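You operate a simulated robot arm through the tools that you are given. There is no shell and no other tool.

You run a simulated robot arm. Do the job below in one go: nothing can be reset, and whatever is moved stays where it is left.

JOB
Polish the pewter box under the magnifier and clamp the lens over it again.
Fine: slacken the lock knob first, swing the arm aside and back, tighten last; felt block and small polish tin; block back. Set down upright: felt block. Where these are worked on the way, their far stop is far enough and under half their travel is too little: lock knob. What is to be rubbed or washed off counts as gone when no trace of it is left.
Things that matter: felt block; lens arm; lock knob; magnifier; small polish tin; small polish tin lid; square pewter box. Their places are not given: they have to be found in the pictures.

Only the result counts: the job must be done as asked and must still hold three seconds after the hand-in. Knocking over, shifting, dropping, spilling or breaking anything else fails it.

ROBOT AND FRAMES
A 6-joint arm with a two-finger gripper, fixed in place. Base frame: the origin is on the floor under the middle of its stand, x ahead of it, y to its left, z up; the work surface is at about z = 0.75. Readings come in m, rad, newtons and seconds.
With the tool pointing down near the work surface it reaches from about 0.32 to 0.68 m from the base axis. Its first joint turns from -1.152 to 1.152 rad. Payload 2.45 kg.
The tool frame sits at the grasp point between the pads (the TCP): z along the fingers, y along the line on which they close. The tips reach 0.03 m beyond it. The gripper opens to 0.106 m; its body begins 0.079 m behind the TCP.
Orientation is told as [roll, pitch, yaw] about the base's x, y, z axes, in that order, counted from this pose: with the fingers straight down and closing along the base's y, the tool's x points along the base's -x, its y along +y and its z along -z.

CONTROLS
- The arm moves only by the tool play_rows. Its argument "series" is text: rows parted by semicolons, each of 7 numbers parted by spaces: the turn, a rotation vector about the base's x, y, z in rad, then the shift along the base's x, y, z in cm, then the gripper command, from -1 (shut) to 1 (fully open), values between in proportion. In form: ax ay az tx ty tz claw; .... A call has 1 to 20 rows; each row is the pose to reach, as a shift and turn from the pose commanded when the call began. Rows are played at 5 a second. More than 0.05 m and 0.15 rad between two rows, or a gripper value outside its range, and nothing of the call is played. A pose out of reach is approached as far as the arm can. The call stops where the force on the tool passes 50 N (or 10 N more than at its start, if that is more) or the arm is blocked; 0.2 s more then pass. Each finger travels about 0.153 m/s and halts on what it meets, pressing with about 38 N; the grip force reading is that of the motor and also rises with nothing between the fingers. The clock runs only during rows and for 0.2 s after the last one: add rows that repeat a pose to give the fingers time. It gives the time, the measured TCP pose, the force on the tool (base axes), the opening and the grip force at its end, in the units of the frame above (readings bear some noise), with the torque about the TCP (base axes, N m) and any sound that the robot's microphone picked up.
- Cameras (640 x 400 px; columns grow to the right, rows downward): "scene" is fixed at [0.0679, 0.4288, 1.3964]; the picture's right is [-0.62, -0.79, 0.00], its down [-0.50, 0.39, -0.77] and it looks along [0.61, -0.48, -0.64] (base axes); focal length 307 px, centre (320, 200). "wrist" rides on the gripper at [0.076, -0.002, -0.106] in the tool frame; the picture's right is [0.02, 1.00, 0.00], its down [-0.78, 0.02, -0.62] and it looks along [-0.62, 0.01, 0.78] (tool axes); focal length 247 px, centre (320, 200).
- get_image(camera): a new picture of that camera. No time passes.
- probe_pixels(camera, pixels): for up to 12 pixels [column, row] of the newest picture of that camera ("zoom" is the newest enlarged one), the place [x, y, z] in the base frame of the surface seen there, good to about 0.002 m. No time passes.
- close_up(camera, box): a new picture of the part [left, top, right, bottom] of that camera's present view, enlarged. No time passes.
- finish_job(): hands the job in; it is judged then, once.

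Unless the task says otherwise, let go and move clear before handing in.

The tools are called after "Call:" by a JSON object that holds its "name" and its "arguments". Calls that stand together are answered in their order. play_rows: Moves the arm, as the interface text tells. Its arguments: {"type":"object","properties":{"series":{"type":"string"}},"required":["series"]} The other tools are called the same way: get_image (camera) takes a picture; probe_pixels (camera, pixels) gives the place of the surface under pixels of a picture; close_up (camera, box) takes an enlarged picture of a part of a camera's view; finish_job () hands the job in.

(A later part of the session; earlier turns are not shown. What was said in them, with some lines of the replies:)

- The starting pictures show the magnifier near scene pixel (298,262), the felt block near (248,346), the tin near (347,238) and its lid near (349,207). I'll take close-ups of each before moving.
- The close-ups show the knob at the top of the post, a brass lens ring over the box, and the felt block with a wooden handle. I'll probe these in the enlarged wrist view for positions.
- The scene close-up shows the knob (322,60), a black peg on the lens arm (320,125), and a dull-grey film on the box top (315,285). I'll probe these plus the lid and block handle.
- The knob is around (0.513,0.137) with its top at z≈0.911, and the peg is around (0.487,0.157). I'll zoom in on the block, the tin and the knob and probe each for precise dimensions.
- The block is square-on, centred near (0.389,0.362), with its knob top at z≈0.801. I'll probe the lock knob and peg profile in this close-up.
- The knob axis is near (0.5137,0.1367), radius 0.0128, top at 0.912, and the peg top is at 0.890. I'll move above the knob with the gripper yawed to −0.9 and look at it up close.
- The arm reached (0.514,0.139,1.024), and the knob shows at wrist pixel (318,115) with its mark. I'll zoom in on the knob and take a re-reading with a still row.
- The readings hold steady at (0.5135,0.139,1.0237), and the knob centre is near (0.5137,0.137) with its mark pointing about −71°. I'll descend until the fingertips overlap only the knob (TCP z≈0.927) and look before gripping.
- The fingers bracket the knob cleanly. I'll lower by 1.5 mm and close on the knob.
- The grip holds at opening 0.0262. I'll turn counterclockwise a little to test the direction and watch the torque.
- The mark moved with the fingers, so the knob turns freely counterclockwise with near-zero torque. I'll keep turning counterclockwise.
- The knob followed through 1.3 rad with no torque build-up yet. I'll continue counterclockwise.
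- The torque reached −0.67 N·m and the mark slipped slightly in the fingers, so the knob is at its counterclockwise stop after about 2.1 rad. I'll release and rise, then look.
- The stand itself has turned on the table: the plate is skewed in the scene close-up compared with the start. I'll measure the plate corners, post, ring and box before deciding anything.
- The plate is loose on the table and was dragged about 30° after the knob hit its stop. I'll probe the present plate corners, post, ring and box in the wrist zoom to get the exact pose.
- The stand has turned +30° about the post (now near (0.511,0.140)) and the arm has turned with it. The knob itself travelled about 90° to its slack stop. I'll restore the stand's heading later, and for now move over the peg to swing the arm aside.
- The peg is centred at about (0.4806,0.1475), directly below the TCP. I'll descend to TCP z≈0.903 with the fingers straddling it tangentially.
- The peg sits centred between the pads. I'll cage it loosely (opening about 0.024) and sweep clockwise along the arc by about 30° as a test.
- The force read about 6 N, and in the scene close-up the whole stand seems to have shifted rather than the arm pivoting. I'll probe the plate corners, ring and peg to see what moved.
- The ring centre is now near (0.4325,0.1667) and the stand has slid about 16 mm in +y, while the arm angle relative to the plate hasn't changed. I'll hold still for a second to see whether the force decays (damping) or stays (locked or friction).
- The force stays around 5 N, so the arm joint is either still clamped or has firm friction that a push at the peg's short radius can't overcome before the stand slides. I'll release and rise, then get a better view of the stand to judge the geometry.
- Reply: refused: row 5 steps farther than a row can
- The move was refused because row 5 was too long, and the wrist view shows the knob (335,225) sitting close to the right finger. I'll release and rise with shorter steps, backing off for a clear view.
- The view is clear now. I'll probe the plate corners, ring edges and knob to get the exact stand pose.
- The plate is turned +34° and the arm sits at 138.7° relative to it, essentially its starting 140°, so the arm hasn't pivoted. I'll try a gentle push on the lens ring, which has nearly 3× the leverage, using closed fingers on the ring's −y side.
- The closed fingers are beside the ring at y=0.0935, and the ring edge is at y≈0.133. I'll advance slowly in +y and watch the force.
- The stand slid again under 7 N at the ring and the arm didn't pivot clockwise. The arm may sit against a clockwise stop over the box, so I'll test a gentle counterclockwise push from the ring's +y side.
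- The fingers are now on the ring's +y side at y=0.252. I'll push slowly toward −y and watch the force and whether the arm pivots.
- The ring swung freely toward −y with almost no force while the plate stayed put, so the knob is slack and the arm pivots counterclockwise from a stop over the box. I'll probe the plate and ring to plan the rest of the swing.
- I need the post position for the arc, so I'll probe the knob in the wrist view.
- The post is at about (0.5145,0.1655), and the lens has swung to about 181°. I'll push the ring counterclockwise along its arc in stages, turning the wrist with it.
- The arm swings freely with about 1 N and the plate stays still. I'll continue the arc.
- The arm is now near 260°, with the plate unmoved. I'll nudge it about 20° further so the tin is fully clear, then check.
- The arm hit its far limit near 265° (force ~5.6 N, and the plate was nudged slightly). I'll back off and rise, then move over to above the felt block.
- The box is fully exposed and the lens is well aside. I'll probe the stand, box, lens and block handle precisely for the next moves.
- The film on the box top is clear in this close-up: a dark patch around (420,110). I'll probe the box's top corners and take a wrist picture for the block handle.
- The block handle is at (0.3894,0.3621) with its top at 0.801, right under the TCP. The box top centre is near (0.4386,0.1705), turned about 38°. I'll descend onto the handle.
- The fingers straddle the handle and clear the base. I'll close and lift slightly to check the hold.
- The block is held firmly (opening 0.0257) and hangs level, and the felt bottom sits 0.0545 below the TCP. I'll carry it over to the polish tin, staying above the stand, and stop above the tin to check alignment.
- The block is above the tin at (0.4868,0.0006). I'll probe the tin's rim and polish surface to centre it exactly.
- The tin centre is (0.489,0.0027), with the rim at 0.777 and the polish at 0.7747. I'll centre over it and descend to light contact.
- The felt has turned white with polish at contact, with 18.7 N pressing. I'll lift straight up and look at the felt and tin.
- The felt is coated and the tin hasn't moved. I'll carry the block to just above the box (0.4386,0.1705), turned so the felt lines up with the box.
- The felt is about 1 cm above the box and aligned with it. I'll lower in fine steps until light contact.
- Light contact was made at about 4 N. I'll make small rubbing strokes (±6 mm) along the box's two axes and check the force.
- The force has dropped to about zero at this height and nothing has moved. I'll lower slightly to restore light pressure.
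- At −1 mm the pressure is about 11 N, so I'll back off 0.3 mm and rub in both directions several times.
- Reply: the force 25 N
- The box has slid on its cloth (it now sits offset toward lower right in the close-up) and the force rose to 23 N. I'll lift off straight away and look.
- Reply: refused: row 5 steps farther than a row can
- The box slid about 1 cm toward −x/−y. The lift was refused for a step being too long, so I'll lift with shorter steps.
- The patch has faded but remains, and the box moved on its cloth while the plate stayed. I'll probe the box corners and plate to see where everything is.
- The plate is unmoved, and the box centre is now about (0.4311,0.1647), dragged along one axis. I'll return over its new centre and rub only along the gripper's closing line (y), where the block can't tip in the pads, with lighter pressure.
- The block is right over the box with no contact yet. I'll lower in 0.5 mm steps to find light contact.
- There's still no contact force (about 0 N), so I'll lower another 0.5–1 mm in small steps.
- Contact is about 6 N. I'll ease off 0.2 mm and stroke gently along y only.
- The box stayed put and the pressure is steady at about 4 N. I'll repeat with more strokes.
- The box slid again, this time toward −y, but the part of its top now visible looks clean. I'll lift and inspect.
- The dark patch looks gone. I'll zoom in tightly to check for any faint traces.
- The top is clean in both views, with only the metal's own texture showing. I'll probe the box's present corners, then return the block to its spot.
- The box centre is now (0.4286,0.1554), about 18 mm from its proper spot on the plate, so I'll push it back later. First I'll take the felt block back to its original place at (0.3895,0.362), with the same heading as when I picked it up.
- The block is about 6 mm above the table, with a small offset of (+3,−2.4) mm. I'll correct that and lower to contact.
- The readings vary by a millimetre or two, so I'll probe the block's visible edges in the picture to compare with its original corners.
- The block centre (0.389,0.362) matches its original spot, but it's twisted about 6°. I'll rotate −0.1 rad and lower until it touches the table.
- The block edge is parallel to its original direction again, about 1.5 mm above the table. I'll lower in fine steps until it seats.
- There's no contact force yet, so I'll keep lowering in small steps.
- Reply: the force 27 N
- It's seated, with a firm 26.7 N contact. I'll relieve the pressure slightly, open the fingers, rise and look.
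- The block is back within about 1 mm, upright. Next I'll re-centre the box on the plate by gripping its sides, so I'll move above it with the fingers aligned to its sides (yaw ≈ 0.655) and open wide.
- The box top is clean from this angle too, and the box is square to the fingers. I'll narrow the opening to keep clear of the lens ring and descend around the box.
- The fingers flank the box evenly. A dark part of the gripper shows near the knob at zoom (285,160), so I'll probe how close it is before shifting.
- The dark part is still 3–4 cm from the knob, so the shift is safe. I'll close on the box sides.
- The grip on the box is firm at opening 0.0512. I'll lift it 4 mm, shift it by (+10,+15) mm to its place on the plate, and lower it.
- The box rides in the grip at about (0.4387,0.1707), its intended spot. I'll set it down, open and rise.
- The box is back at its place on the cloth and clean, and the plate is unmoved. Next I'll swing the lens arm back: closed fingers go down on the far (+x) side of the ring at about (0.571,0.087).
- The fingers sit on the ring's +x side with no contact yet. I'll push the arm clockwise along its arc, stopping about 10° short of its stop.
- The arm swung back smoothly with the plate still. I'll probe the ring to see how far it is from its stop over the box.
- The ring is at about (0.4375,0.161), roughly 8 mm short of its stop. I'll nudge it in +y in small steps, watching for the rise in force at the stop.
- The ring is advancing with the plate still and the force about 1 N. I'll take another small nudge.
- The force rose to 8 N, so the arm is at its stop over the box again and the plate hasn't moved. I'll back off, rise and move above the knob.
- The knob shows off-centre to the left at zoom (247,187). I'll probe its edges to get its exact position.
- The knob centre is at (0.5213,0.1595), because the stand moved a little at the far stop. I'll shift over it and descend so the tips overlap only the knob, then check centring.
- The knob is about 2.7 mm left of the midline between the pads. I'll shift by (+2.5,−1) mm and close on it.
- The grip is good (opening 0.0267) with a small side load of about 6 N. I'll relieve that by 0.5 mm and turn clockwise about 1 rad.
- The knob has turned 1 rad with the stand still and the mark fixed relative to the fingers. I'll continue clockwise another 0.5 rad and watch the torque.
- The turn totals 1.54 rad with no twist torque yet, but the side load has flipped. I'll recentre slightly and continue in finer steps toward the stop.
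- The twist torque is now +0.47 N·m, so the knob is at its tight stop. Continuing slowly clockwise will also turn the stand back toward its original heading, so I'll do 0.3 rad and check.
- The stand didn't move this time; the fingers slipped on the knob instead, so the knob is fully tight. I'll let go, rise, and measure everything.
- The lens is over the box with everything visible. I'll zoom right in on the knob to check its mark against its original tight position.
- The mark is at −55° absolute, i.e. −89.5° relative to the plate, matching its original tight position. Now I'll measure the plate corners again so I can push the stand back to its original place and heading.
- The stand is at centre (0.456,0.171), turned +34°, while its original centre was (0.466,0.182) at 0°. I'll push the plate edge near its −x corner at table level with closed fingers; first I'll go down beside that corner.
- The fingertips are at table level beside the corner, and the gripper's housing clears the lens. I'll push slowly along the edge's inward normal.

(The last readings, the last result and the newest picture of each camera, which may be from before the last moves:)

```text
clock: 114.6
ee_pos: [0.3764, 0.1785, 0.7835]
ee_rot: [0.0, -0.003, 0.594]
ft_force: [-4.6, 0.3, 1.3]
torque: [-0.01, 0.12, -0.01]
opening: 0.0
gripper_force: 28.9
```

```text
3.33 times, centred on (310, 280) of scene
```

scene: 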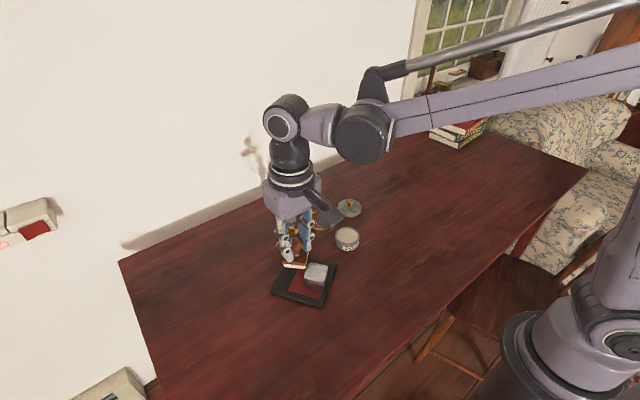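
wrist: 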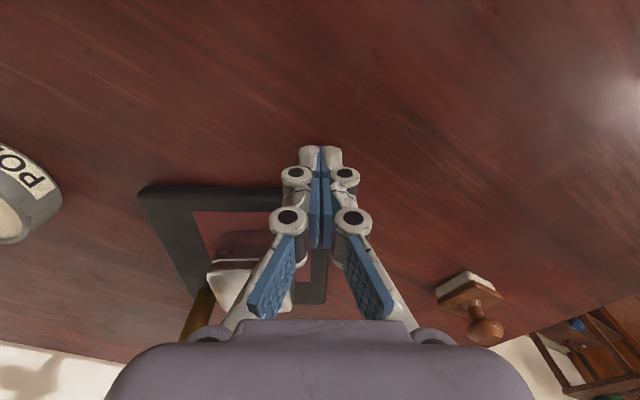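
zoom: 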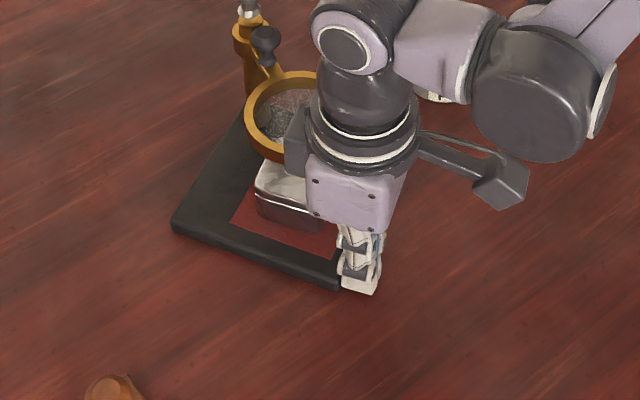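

The push works: the plate is turning clockwise under about 5 N. I'll probe the visible corners to measure progress.

Call:
{"name": "probe_pixels", "arguments": {"camera": "zoom", "pixels": [[176, 222], [334, 284], [335, 275], [245, 110], [250, 100], [230, 220], [262, 130], [200, 170], [336, 240], [290, 175]]}}

```text
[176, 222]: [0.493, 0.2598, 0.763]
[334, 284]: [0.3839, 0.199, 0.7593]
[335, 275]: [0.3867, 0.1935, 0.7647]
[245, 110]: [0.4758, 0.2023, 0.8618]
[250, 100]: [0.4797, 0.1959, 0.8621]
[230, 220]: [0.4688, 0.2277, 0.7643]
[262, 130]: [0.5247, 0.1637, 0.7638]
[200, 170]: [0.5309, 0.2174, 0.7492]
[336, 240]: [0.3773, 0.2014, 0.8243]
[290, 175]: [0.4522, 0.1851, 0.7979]
```

The plate has moved to about (0.469,0.1765) with a 29° heading, so its position is nearly right and only rotation is left. Next I'll push near the +y corner and then the −y corner, which together turn it without moving it. I'll go to the +y corner first.

Call:
{"name": "play_rows", "arguments": {"series": "0 0 0 -1 -0.67 0 -1; 0 0 0 -1.9 -1.2 0 -1; 0 0 0 -1.9 -1.2 4.5 -1; 0 0 0 -1.9 -1.2 9 -1; 0 0 0 -1.9 -1.2 13.5 -1; 0 0 0 -1.9 -1.2 17 -1; 0 0 -0.04 1.2 1.8 17 -1; 0 0 -0.08 4.3 4.8 17 -1; 0 0 -0.084 7.4 7.8 17 -1; 0 0 -0.084 10.5 10.7 17 -1; 0 0 -0.084 10.5 10.7 12.5 -1; 0 0 -0.084 10.5 10.7 8 -1; 0 0 -0.084 10.5 10.7 4 -1; 0 0 -0.084 10.5 10.7 1 -1; 0 0 -0.084 10.5 10.7 0 -1; 0 0 -0.084 10.5 10.7 0 -1"}}

Call:
{"name": "close_up", "arguments": {"camera": "scene", "box": [240, 200, 360, 320]}}

Call:
{"name": "get_image", "arguments": {"camera": "wrist"}}

```text
clock: 118.0
ee_pos: [0.4798, 0.2845, 0.7828]
ee_rot: [0.001, -0.003, 0.508]
ft_force: [-0.7, -0.4, 0.1]
torque: [-0.02, -0.05, -0.01]
opening: 0.0
gripper_force: 29.1
```

```text
3.33 times, centred on (300, 260) of scene
```

zoom: 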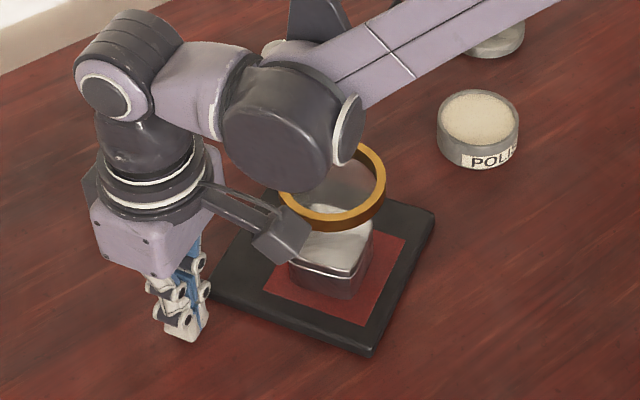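

```text
taken
```

wrist: 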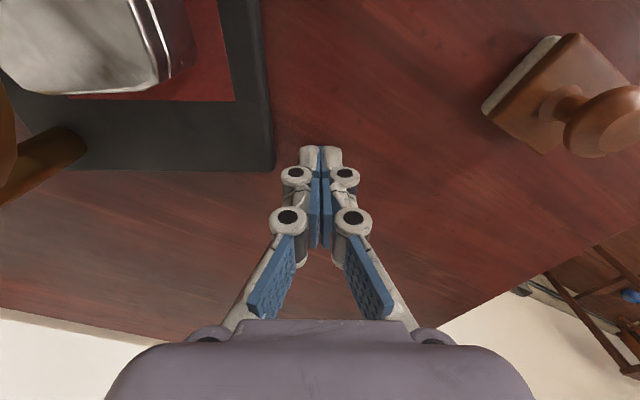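

The fingers are beside the +y corner with an 18 mm gap. I'll shift slightly toward the corner end and push along the edge normal.

Call:
{"name": "play_rows", "arguments": {"series": "0 0 0 0.44 0.24 0 -1; 0 0 0 0.73 -0.28 0 -1; 0 0 0 1.03 -0.81 0 -1; 0 0 0 1.27 -1.24 0 -1; 0 0 0 1.42 -1.51 0 -1; 0 0 0 1.56 -1.77 0 -1; 0 0 0 1.71 -2.03 0 -1; 0 0 0 1.86 -2.29 0 -1; 0 0 0 2.0 -2.55 0 -1; 0 0 0 2.15 -2.82 0 -1"}}

Call:
{"name": "get_image", "arguments": {"camera": "wrist"}}

Call:
{"name": "close_up", "arguments": {"camera": "scene", "box": [240, 200, 360, 320]}}

```text
clock: 120.2
ee_pos: [0.5016, 0.2567, 0.7837]
ee_rot: [0.001, -0.002, 0.509]
ft_force: [-2.6, 6.1, 1.7]
torque: [0.14, 0.06, -0.07]
opening: 0.0
gripper_force: 28.7
```

```text
taken
```

wrist: 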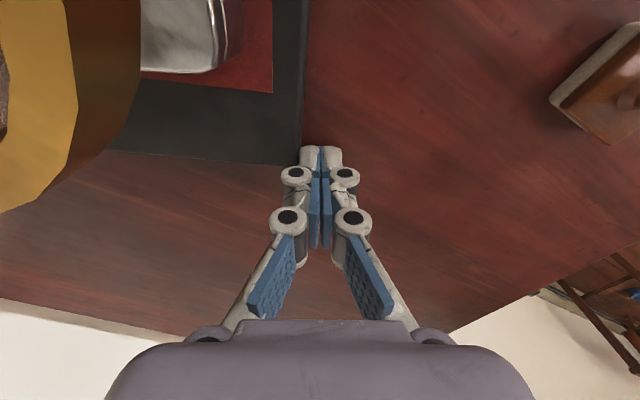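

```text
3.33 times, centred on (300, 260) of scene
```

zoom: 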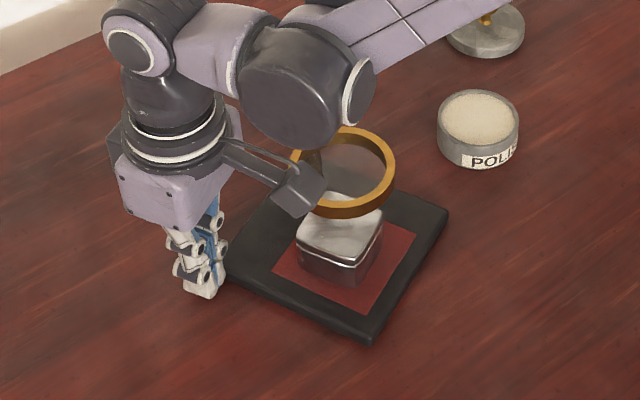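

The plate turned a bit more. I'll probe its corners for the present pose.

Call:
{"name": "probe_pixels", "arguments": {"camera": "zoom", "pixels": [[370, 333], [444, 212], [446, 218], [372, 340], [240, 285], [300, 315], [410, 280], [412, 235], [272, 268], [345, 130]]}}

Call:
{"name": "probe_pixels", "arguments": {"camera": "wrist", "pixels": [[297, 160], [297, 60], [150, 150], [272, 92], [300, 120], [110, 148]]}}

```text
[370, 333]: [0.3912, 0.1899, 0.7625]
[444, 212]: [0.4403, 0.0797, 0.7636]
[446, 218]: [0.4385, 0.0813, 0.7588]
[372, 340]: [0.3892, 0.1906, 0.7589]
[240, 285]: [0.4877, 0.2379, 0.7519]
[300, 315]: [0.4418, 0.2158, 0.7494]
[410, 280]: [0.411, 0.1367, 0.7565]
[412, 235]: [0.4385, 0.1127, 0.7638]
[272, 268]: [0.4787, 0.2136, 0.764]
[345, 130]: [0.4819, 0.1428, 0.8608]
```

```text
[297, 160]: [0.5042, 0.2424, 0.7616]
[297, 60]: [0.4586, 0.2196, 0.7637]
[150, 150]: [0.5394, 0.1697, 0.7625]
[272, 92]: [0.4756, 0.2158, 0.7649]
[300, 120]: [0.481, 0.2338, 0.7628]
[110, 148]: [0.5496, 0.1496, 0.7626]
```

The plate is now at centre (0.473,0.162), heading +24.6°. I'll back off and go to the −y corner, where a push both turns it clockwise and carries it toward +y, as needed.

Call:
{"name": "play_rows", "arguments": {"series": "0 0 0 -0.42 0.9 0 -1; 0 0 0 -0.84 1.82 0 -1; 0 0 0 -0.84 1.82 4.5 -1; 0 0 0 -0.84 1.82 9 -1; 0 0 0 -0.84 1.82 13.5 -1; 0 0 0 -0.84 1.82 17.5 -1; 0 0 -0.02 -1.74 -2.6 17.5 -1; 0 0 -0.04 -2.64 -7.0 17.5 -1; 0 0 -0.06 -3.53 -11.4 17.5 -1; 0 0 -0.08 -4.43 -15.8 17.5 -1; 0 0 -0.08 -5.33 -20.2 17.5 -1; 0 0 -0.08 -5.33 -20.2 13 -1; 0 0 -0.08 -5.33 -20.2 8.5 -1; 0 0 -0.08 -5.33 -20.2 4 -1; 0 0 -0.08 -5.33 -20.2 1 -1; 0 0 -0.08 -5.33 -20.2 0 -1; 0 0 -0.08 -5.33 -20.2 0 -1"}}

Call:
{"name": "get_image", "arguments": {"camera": "wrist"}}

Call:
{"name": "close_up", "arguments": {"camera": "scene", "box": [250, 190, 370, 310]}}

```text
clock: 123.8
ee_pos: [0.4496, 0.0537, 0.782]
ee_rot: [0.002, -0.002, 0.43]
ft_force: [-0.4, -1.4, 0.9]
torque: [0.01, 0.01, 0.0]
opening: 0.0
gripper_force: 29.0
```

```text
taken
```

wrist: 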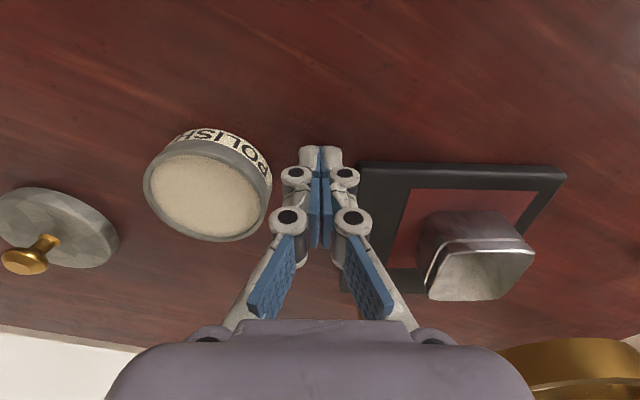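

```text
3.33 times, centred on (310, 250) of scene
```

zoom: 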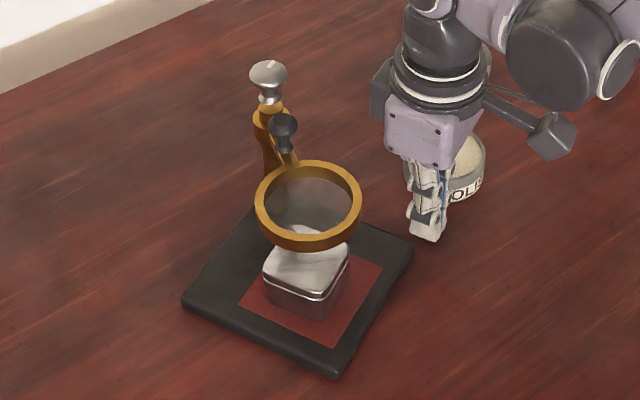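

The fingers overlap the −y corner's edge by about 8 mm with a 9 mm gap, and the tin is clear. I'll push along, following the corner's arc.

Call:
{"name": "play_rows", "arguments": {"series": "0 0 0 -0.21 0.45 0 -1; 0 0 0 -0.33 0.73 0 -1; 0 0 0 -0.52 0.96 0 -1; 0 0 -0.01 -0.71 1.19 0 -1; 0 0 -0.02 -0.9 1.42 0 -1; 0 0 -0.035 -1.09 1.65 0 -1; 0 0 -0.05 -1.29 1.88 0 -1; 0 0 -0.065 -1.48 2.11 0 -1; 0 0 -0.08 -1.67 2.34 0 -1; 0 0 -0.09 -1.86 2.58 0 -1; 0 0 -0.1 -2.05 2.81 0 -1"}}

Call:
{"name": "get_image", "arguments": {"camera": "wrist"}}

Call:
{"name": "close_up", "arguments": {"camera": "scene", "box": [250, 190, 370, 310]}}

```text
clock: 126.2
ee_pos: [0.4294, 0.0826, 0.7838]
ee_rot: [0.001, -0.002, 0.328]
ft_force: [2.8, -6.2, 1.7]
torque: [-0.11, -0.05, -0.07]
opening: 0.0
gripper_force: 28.6
```

```text
taken
```

wrist: 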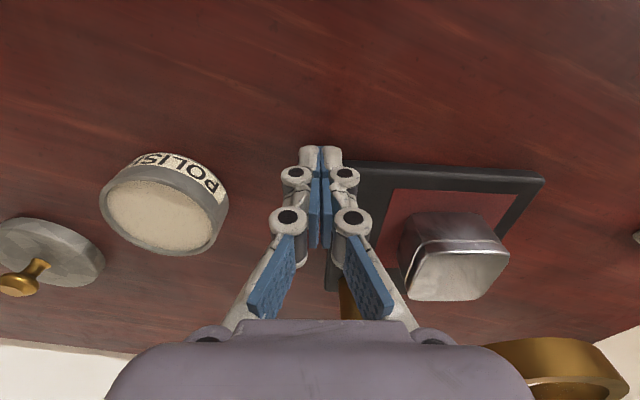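

```text
3.33 times, centred on (310, 250) of scene
```

zoom: 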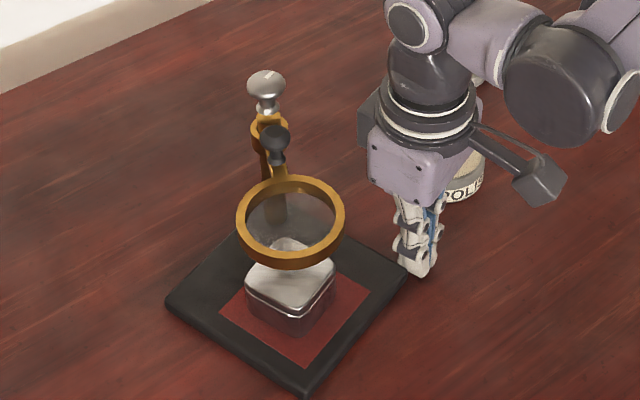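

The plate rotated well this time. I'll probe its corners again.

Call:
{"name": "probe_pixels", "arguments": {"camera": "zoom", "pixels": [[169, 296], [303, 383], [402, 272], [302, 391], [238, 235], [372, 292], [292, 180], [292, 258], [239, 218], [343, 218], [285, 285], [222, 305]]}}

```text
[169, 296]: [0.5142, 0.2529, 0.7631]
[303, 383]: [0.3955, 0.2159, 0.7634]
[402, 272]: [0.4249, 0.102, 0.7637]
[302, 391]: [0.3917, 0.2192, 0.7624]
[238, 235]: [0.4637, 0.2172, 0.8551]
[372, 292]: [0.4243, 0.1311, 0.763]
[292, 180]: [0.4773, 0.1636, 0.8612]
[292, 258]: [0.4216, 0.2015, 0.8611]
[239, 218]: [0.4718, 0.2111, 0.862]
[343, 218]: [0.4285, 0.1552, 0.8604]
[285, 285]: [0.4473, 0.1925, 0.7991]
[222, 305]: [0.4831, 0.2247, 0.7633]
```

The plate is at centre (0.470,0.177), heading +15.5°, which is good progress. I'll continue this corner push for about 2.8 cm more along its arc.

Call:
{"name": "play_rows", "arguments": {"series": "0 0 -0.015 -0.14 0.24 0 -1; 0 0 -0.03 -0.27 0.49 0 -1; 0 0 -0.045 -0.41 0.73 0 -1; 0 0 -0.06 -0.54 0.98 0 -1; 0 0 -0.075 -0.67 1.23 0 -1; 0 0 -0.09 -0.79 1.48 0 -1; 0 0 -0.105 -0.91 1.73 0 -1; 0 0 -0.12 -1.02 1.98 0 -1; 0 0 -0.135 -1.13 2.24 0 -1; 0 0 -0.15 -1.23 2.5 0 -1"}}

Call:
{"name": "close_up", "arguments": {"camera": "scene", "box": [240, 200, 360, 320]}}

Call:
{"name": "get_image", "arguments": {"camera": "wrist"}}

```text
clock: 128.4
ee_pos: [0.4169, 0.1073, 0.7833]
ee_rot: [0.003, -0.002, 0.178]
ft_force: [0.6, -7.8, 0.9]
torque: [-0.11, -0.02, -0.11]
opening: 0.0
gripper_force: 28.5
```

```text
3.33 times, centred on (300, 260) of scene
```

zoom: 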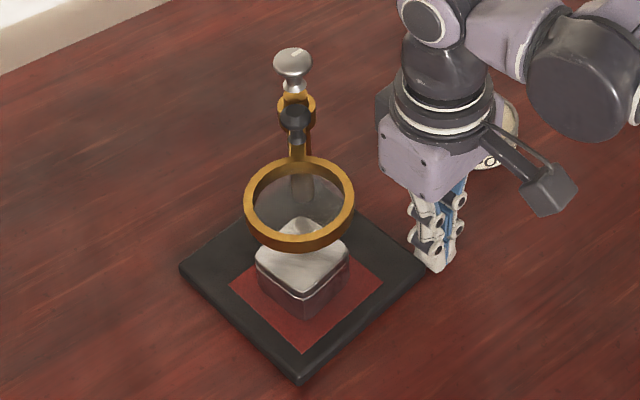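

```text
taken
```

wrist: 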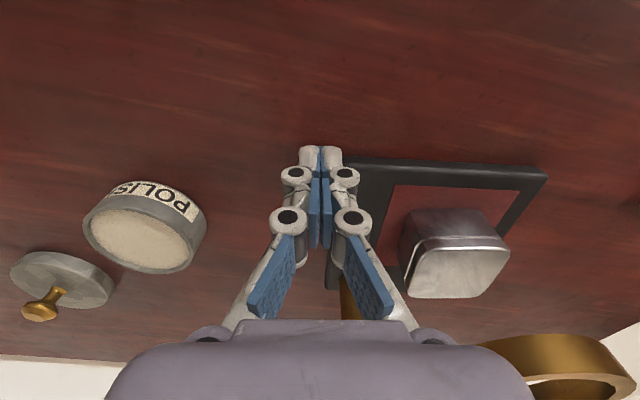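

I'll probe the corners once more to see the new pose.

Call:
{"name": "probe_pixels", "arguments": {"camera": "zoom", "pixels": [[183, 265], [301, 372], [424, 264], [300, 380], [285, 240], [383, 285], [299, 160], [299, 240], [246, 200], [353, 200], [305, 255], [300, 345]]}}

```text
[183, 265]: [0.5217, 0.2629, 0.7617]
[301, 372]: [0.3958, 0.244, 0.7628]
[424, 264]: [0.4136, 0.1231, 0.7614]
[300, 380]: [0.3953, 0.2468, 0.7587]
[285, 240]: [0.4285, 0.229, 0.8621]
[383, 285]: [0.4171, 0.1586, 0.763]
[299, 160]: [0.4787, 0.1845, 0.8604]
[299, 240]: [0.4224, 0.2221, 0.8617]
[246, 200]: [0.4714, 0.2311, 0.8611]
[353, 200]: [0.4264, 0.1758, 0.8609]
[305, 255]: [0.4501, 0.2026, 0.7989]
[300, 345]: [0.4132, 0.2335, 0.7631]
```

The plate is at centre (0.4675,0.193), heading +8.2°. A short push at the +y corner should bring it back to (0.466,0.182) and square it up. I'll go there with the camera side turned outward.

Call:
{"name": "play_rows", "arguments": {"series": "0 0 0 0.28 -1.98 0 -1; 0 0 0 0.28 -1.98 4.5 -1; 0 0 0 0.28 -1.98 9 -1; 0 0 0 0.28 -1.98 13.5 -1; 0 0 0 0.28 -1.98 17.5 -1; 0 0 -0.146 1.23 -0.17 17.5 -1; 0 0 -0.292 2.19 1.63 17.5 -1; 0 0 -0.438 3.14 3.44 17.5 -1; 0 0 -0.584 4.1 5.25 17.5 -1; 0 0 -0.73 5.05 7.05 17.5 -1; 0 0 -0.876 6.01 8.86 17.5 -1; 0 0 -1.022 6.96 10.66 17.5 -1; 0 0 -1.168 7.92 12.47 17.5 -1; 0 0 -1.314 8.87 14.28 17.5 -1; 0 0 -1.46 9.83 16.08 17.5 -1; 0 0 -1.606 10.78 17.89 17.5 -1; 0 0 -1.606 10.78 17.89 13 -1; 0 0 -1.606 10.78 17.89 8.5 -1; 0 0 -1.606 10.78 17.89 4 -1; 0 0 -1.606 10.78 17.89 4 -1"}}

Call:
{"name": "get_image", "arguments": {"camera": "wrist"}}

Call:
{"name": "close_up", "arguments": {"camera": "scene", "box": [230, 190, 350, 310]}}

```text
clock: 132.6
ee_pos: [0.5233, 0.2883, 0.8223]
ee_rot: [0.002, -0.001, -1.428]
ft_force: [-0.2, 0.1, 0.0]
torque: [-0.04, -0.01, 0.0]
opening: 0.0
gripper_force: 28.7
```

```text
taken
```

wrist: 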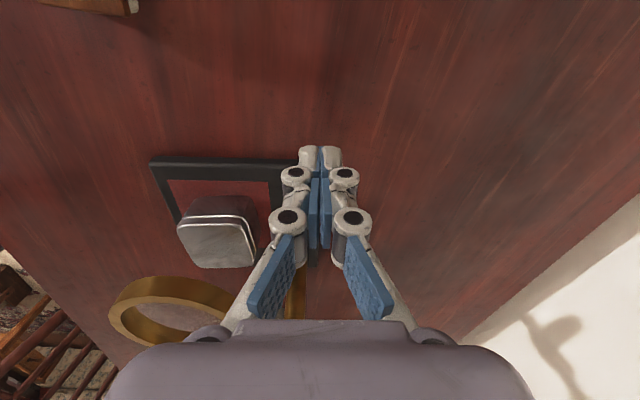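

```text
3.33 times, centred on (290, 250) of scene
```

zoom: 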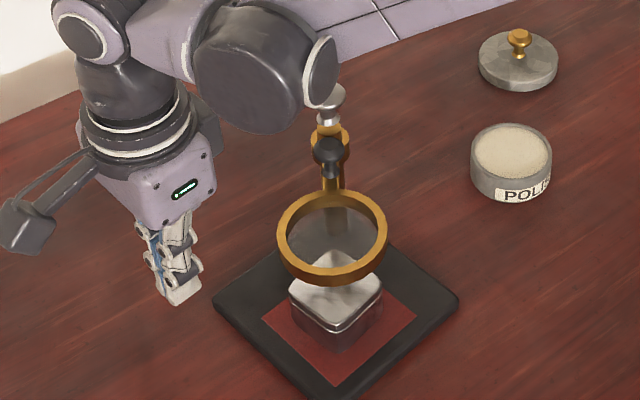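

The fingers are just outside the +y corner. I'll lower to table level and push about 1.5 cm past contact.

Call:
{"name": "play_rows", "arguments": {"series": "0 0 0 0 0 -2 -1; 0 0 0 0 0 -3.4 -1; 0 0 0 0 0 -3.9 -1; 0 0 0 0.09 -0.59 -3.9 -1; 0 0 0 0.17 -1.19 -3.9 -1; 0 0 0 0.21 -1.49 -3.9 -1; 0 0 -0.01 0.34 -1.76 -3.9 -1; 0 0 -0.02 0.46 -2.03 -3.9 -1; 0 0 -0.035 0.59 -2.3 -3.9 -1; 0 0 -0.05 0.72 -2.57 -3.9 -1; 0 0 -0.06 0.85 -2.84 -3.9 -1"}}

Call:
{"name": "close_up", "arguments": {"camera": "scene", "box": [230, 190, 350, 310]}}

Call:
{"name": "probe_pixels", "arguments": {"camera": "zoom", "pixels": [[230, 290], [335, 390], [455, 295], [335, 384], [215, 300], [240, 310], [340, 385], [460, 300]]}}

```text
clock: 135.0
ee_pos: [0.5335, 0.2575, 0.7839]
ee_rot: [0.002, -0.001, -1.485]
ft_force: [-0.7, 7.8, 2.9]
torque: [0.15, 0.08, -0.09]
opening: 0.0
gripper_force: 29.0
```

```text
3.33 times, centred on (290, 250) of scene
```

zoom: 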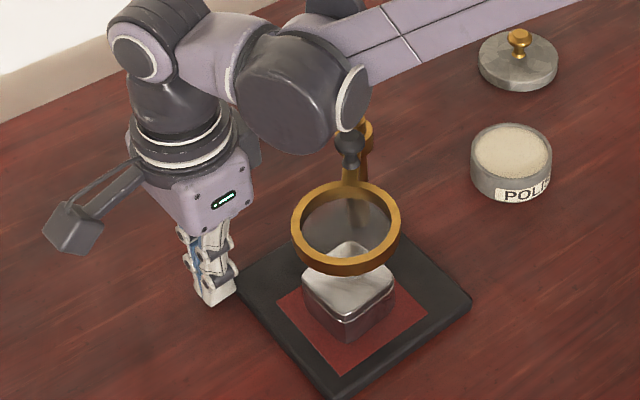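

```text
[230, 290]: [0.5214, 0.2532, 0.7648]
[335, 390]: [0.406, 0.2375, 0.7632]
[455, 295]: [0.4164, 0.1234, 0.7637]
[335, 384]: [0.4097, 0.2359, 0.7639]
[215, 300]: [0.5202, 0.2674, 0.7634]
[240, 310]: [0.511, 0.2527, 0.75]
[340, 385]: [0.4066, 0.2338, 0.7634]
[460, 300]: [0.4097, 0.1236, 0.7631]
```

I need a lower frame to see the front corners. I'll zoom again and probe.

Call:
{"name": "close_up", "arguments": {"camera": "scene", "box": [250, 225, 350, 325]}}

Call:
{"name": "probe_pixels", "arguments": {"camera": "zoom", "pixels": [[165, 235], [282, 355], [448, 238], [285, 345], [442, 232], [290, 350], [175, 230], [440, 245]]}}

```text
4.00 times, centred on (300, 275) of scene
```

zoom: 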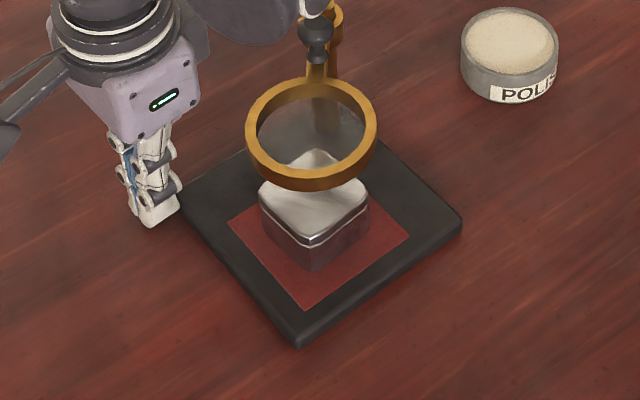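

```text
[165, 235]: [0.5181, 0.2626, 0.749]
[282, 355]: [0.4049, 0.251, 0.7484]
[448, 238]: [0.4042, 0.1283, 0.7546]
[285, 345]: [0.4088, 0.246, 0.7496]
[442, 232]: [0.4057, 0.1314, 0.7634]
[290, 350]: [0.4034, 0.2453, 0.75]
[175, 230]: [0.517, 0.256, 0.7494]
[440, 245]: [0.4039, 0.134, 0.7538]
```

I'll probe the exact corner pixels: front corner (297,333), right corner (458,217), and the left edge.

Call:
{"name": "probe_pixels", "arguments": {"camera": "zoom", "pixels": [[297, 332], [297, 345], [457, 214], [461, 224], [188, 205], [240, 280], [370, 285], [310, 160], [375, 135], [248, 135], [310, 83], [315, 195]]}}

```text
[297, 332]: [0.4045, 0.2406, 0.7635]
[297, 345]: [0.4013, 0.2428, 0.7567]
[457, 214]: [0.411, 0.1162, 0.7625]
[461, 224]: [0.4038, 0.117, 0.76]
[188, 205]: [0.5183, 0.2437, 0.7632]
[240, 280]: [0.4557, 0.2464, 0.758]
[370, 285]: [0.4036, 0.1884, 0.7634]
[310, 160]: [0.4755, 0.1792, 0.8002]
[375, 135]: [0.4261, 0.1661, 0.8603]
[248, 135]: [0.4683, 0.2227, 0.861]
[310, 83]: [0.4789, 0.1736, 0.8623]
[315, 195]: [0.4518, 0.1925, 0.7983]
```

The plate is now within about 4 mm and 2.5° of its original pose. I'll back off outward, rise clear, and inspect everything.

Call:
{"name": "play_rows", "arguments": {"series": "0 0 0 -0.1 1 0 -1; 0 0 0 -0.2 2.4 0 -1; 0 0 0 -0.2 2.4 4.5 -1; 0 0 0 -0.2 2.4 9 -1; 0 0 0 -0.2 2.4 13.5 -1; 0 0 0 -0.2 2.4 18 -1; 0 0 0.14 -1.5 2.4 22 -1; 0 0 0.28 -4 1.5 26 -0.5; 0 0 0.42 -7 0.5 29.5 0; 0 0 0.56 -10 -1 32.5 0; 0 0 0.7 -13 -2.5 35.5 0; 0 0 0.84 -16 -4 38 0; 0 0 0.98 -18 -5.5 39.5 0; 0 0 1.12 -19.5 -7 40 0; 0 0 1.26 -20 -7.5 40 0; 0 0 1.4 -20 -7.7 40 0; 0 0 1.48 -20 -7.7 40 0; 0 0 1.48 -20 -7.7 40 0"}}

Call:
{"name": "get_image", "arguments": {"camera": "scene"}}

Call:
{"name": "get_image", "arguments": {"camera": "wrist"}}

Call:
{"name": "close_up", "arguments": {"camera": "scene", "box": [220, 180, 400, 370]}}

```text
clock: 138.8
ee_pos: [0.3329, 0.1812, 1.1842]
ee_rot: [0.002, -0.002, -0.004]
ft_force: [0.5, 0.1, 0.2]
torque: [0.03, -0.01, -0.02]
opening: 0.0528
gripper_force: 0.1
```

```text
taken
```

scene: 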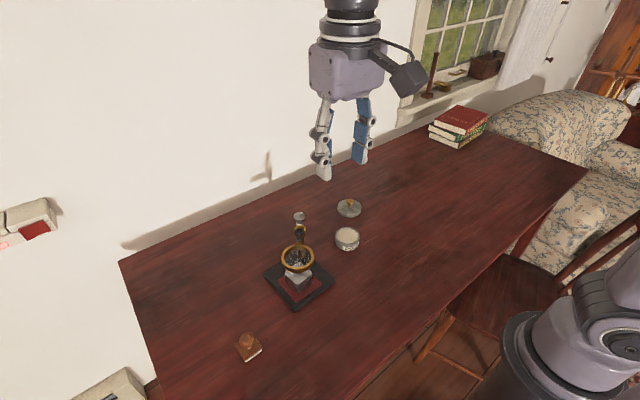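

```text
taken
```

wrist: 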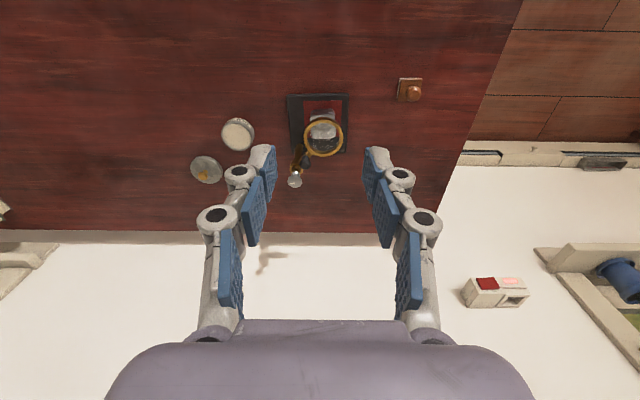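

```text
2.11 times, centred on (310, 275) of scene
```

zoom: 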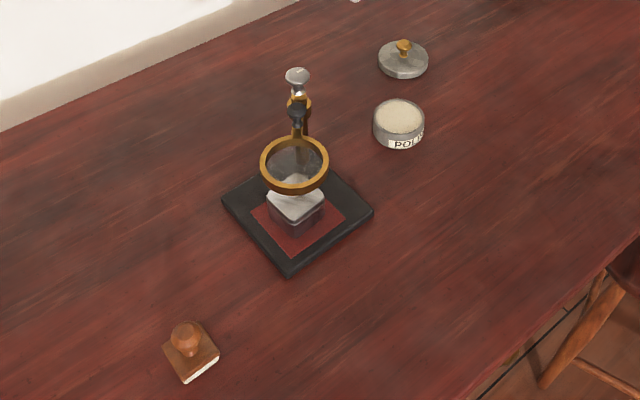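

The scene now matches the starting picture almost exactly. I'll check the box top, the knob mark and the lens with close-ups.

Call:
{"name": "close_up", "arguments": {"camera": "wrist", "box": [280, 85, 360, 195]}}

Call:
{"name": "close_up", "arguments": {"camera": "scene", "box": [255, 200, 345, 310]}}

Call:
{"name": "close_up", "arguments": {"camera": "scene", "box": [282, 262, 316, 296]}}

Call:
{"name": "close_up", "arguments": {"camera": "wrist", "box": [280, 165, 310, 195]}}

```text
3.64 times, centred on (320, 140) of wrist
```

zoom: 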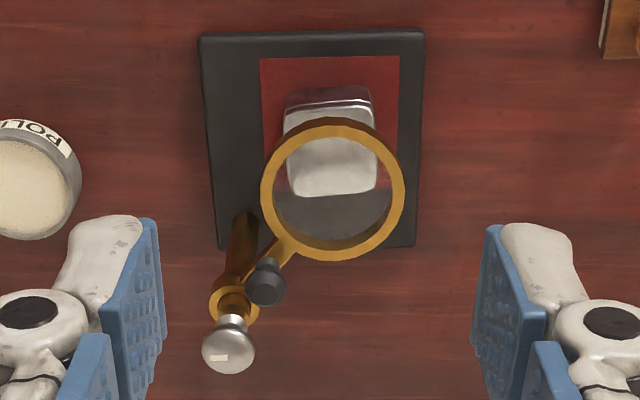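

```text
3.64 times, centred on (300, 255) of scene
```

zoom: 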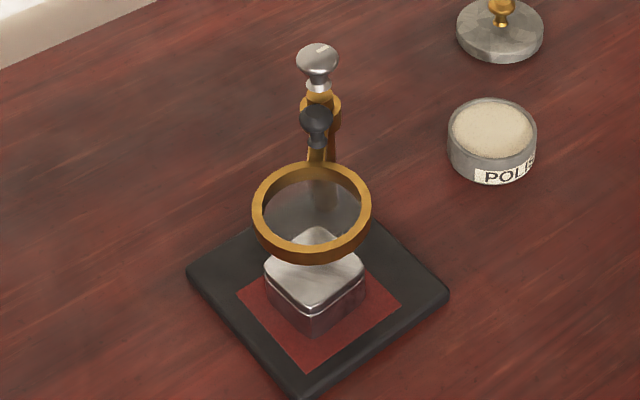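

```text
11.76 times, centred on (299, 279) of scene
```

zoom: 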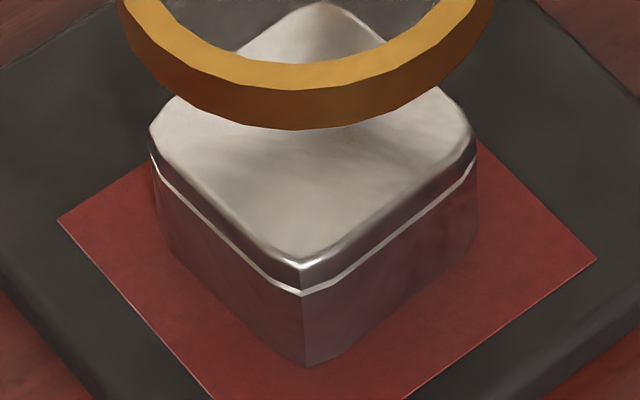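

```text
13.33 times, centred on (295, 180) of wrist
```

zoom: 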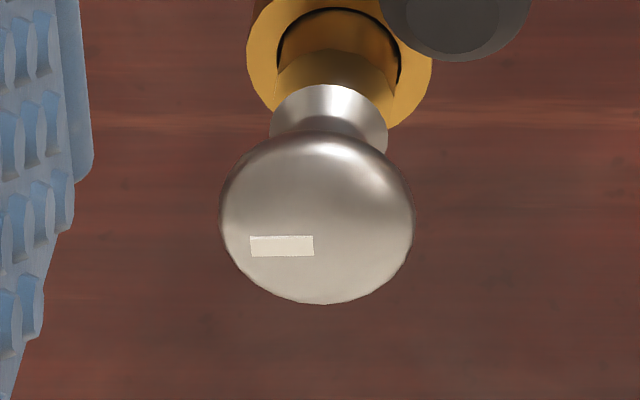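

The knob mark is at its original tight heading, and the lens sits over a bright box. I'll look once more through the lens at the box-top centre for traces.

Call:
{"name": "close_up", "arguments": {"camera": "wrist", "box": [303, 105, 347, 149]}}

Call:
{"name": "close_up", "arguments": {"camera": "scene", "box": [228, 325, 270, 367]}}

Call:
{"name": "probe_pixels", "arguments": {"camera": "scene", "pixels": [[347, 233], [347, 206], [349, 201], [338, 208], [360, 208], [300, 282], [299, 215]]}}

```text
9.09 times, centred on (325, 127) of wrist
```

zoom: 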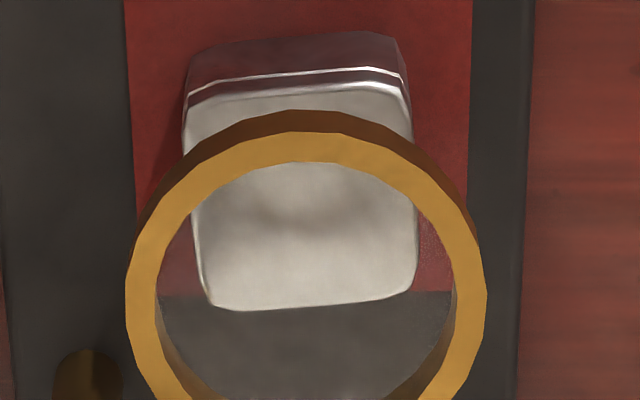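

```text
9.52 times, centred on (249, 346) of scene
```

zoom: 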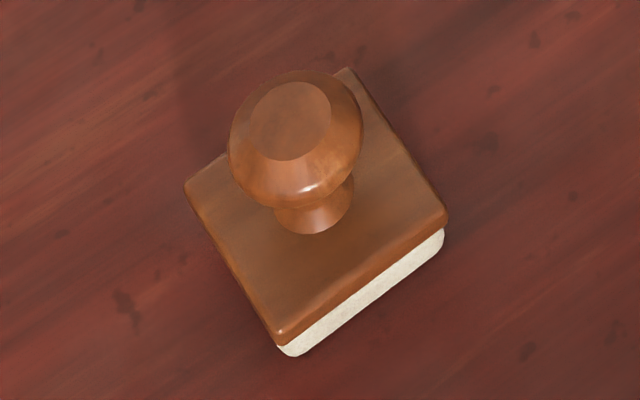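

```text
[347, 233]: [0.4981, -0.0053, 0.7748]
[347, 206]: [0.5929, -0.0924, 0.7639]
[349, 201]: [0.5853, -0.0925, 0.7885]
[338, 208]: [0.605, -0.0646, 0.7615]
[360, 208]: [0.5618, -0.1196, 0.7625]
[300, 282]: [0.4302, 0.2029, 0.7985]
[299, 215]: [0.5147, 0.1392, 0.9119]
```

Everything checks out: the box top is clean, the lens is over it at its stop, and the knob is tight at its original mark. The block is back upright, and the tin and lid are at their starting positions. I'm handing in.

Call:
{"name": "finish_job", "arguments": {}}

```text
The job is handed in.
```

The pewter box is polished, the lens is clamped over it again, and I've handed the job in. No result had come back at that point.

- **Box:** the dark patch is gone in every close-up I took, including with the lens out of the way. The box slid on its cloth while I was rubbing, so I lifted it back to its original spot on the plate.
- **Lens arm and knob:** I slackened the knob to its far stop before swinging the arm aside. Afterwards I brought the arm back to its stop over the box and tightened the knob last. The knob's mark points the same way as at the start.
- **Felt block:** it is back upright, within about 1 mm of where it started.
- **Tin and lid:** neither has moved.

**Stand moved during the job:** the magnifier stand is loose on the table, and it moved. It turned about 34° and slid a couple of centimetres, first when the knob hit its stop and then as I worked the arm. I pushed it back at table level, and it ended within about 4 mm and 2.5° of its original position. If the stand's exact position is judged, that is the remaining difference.
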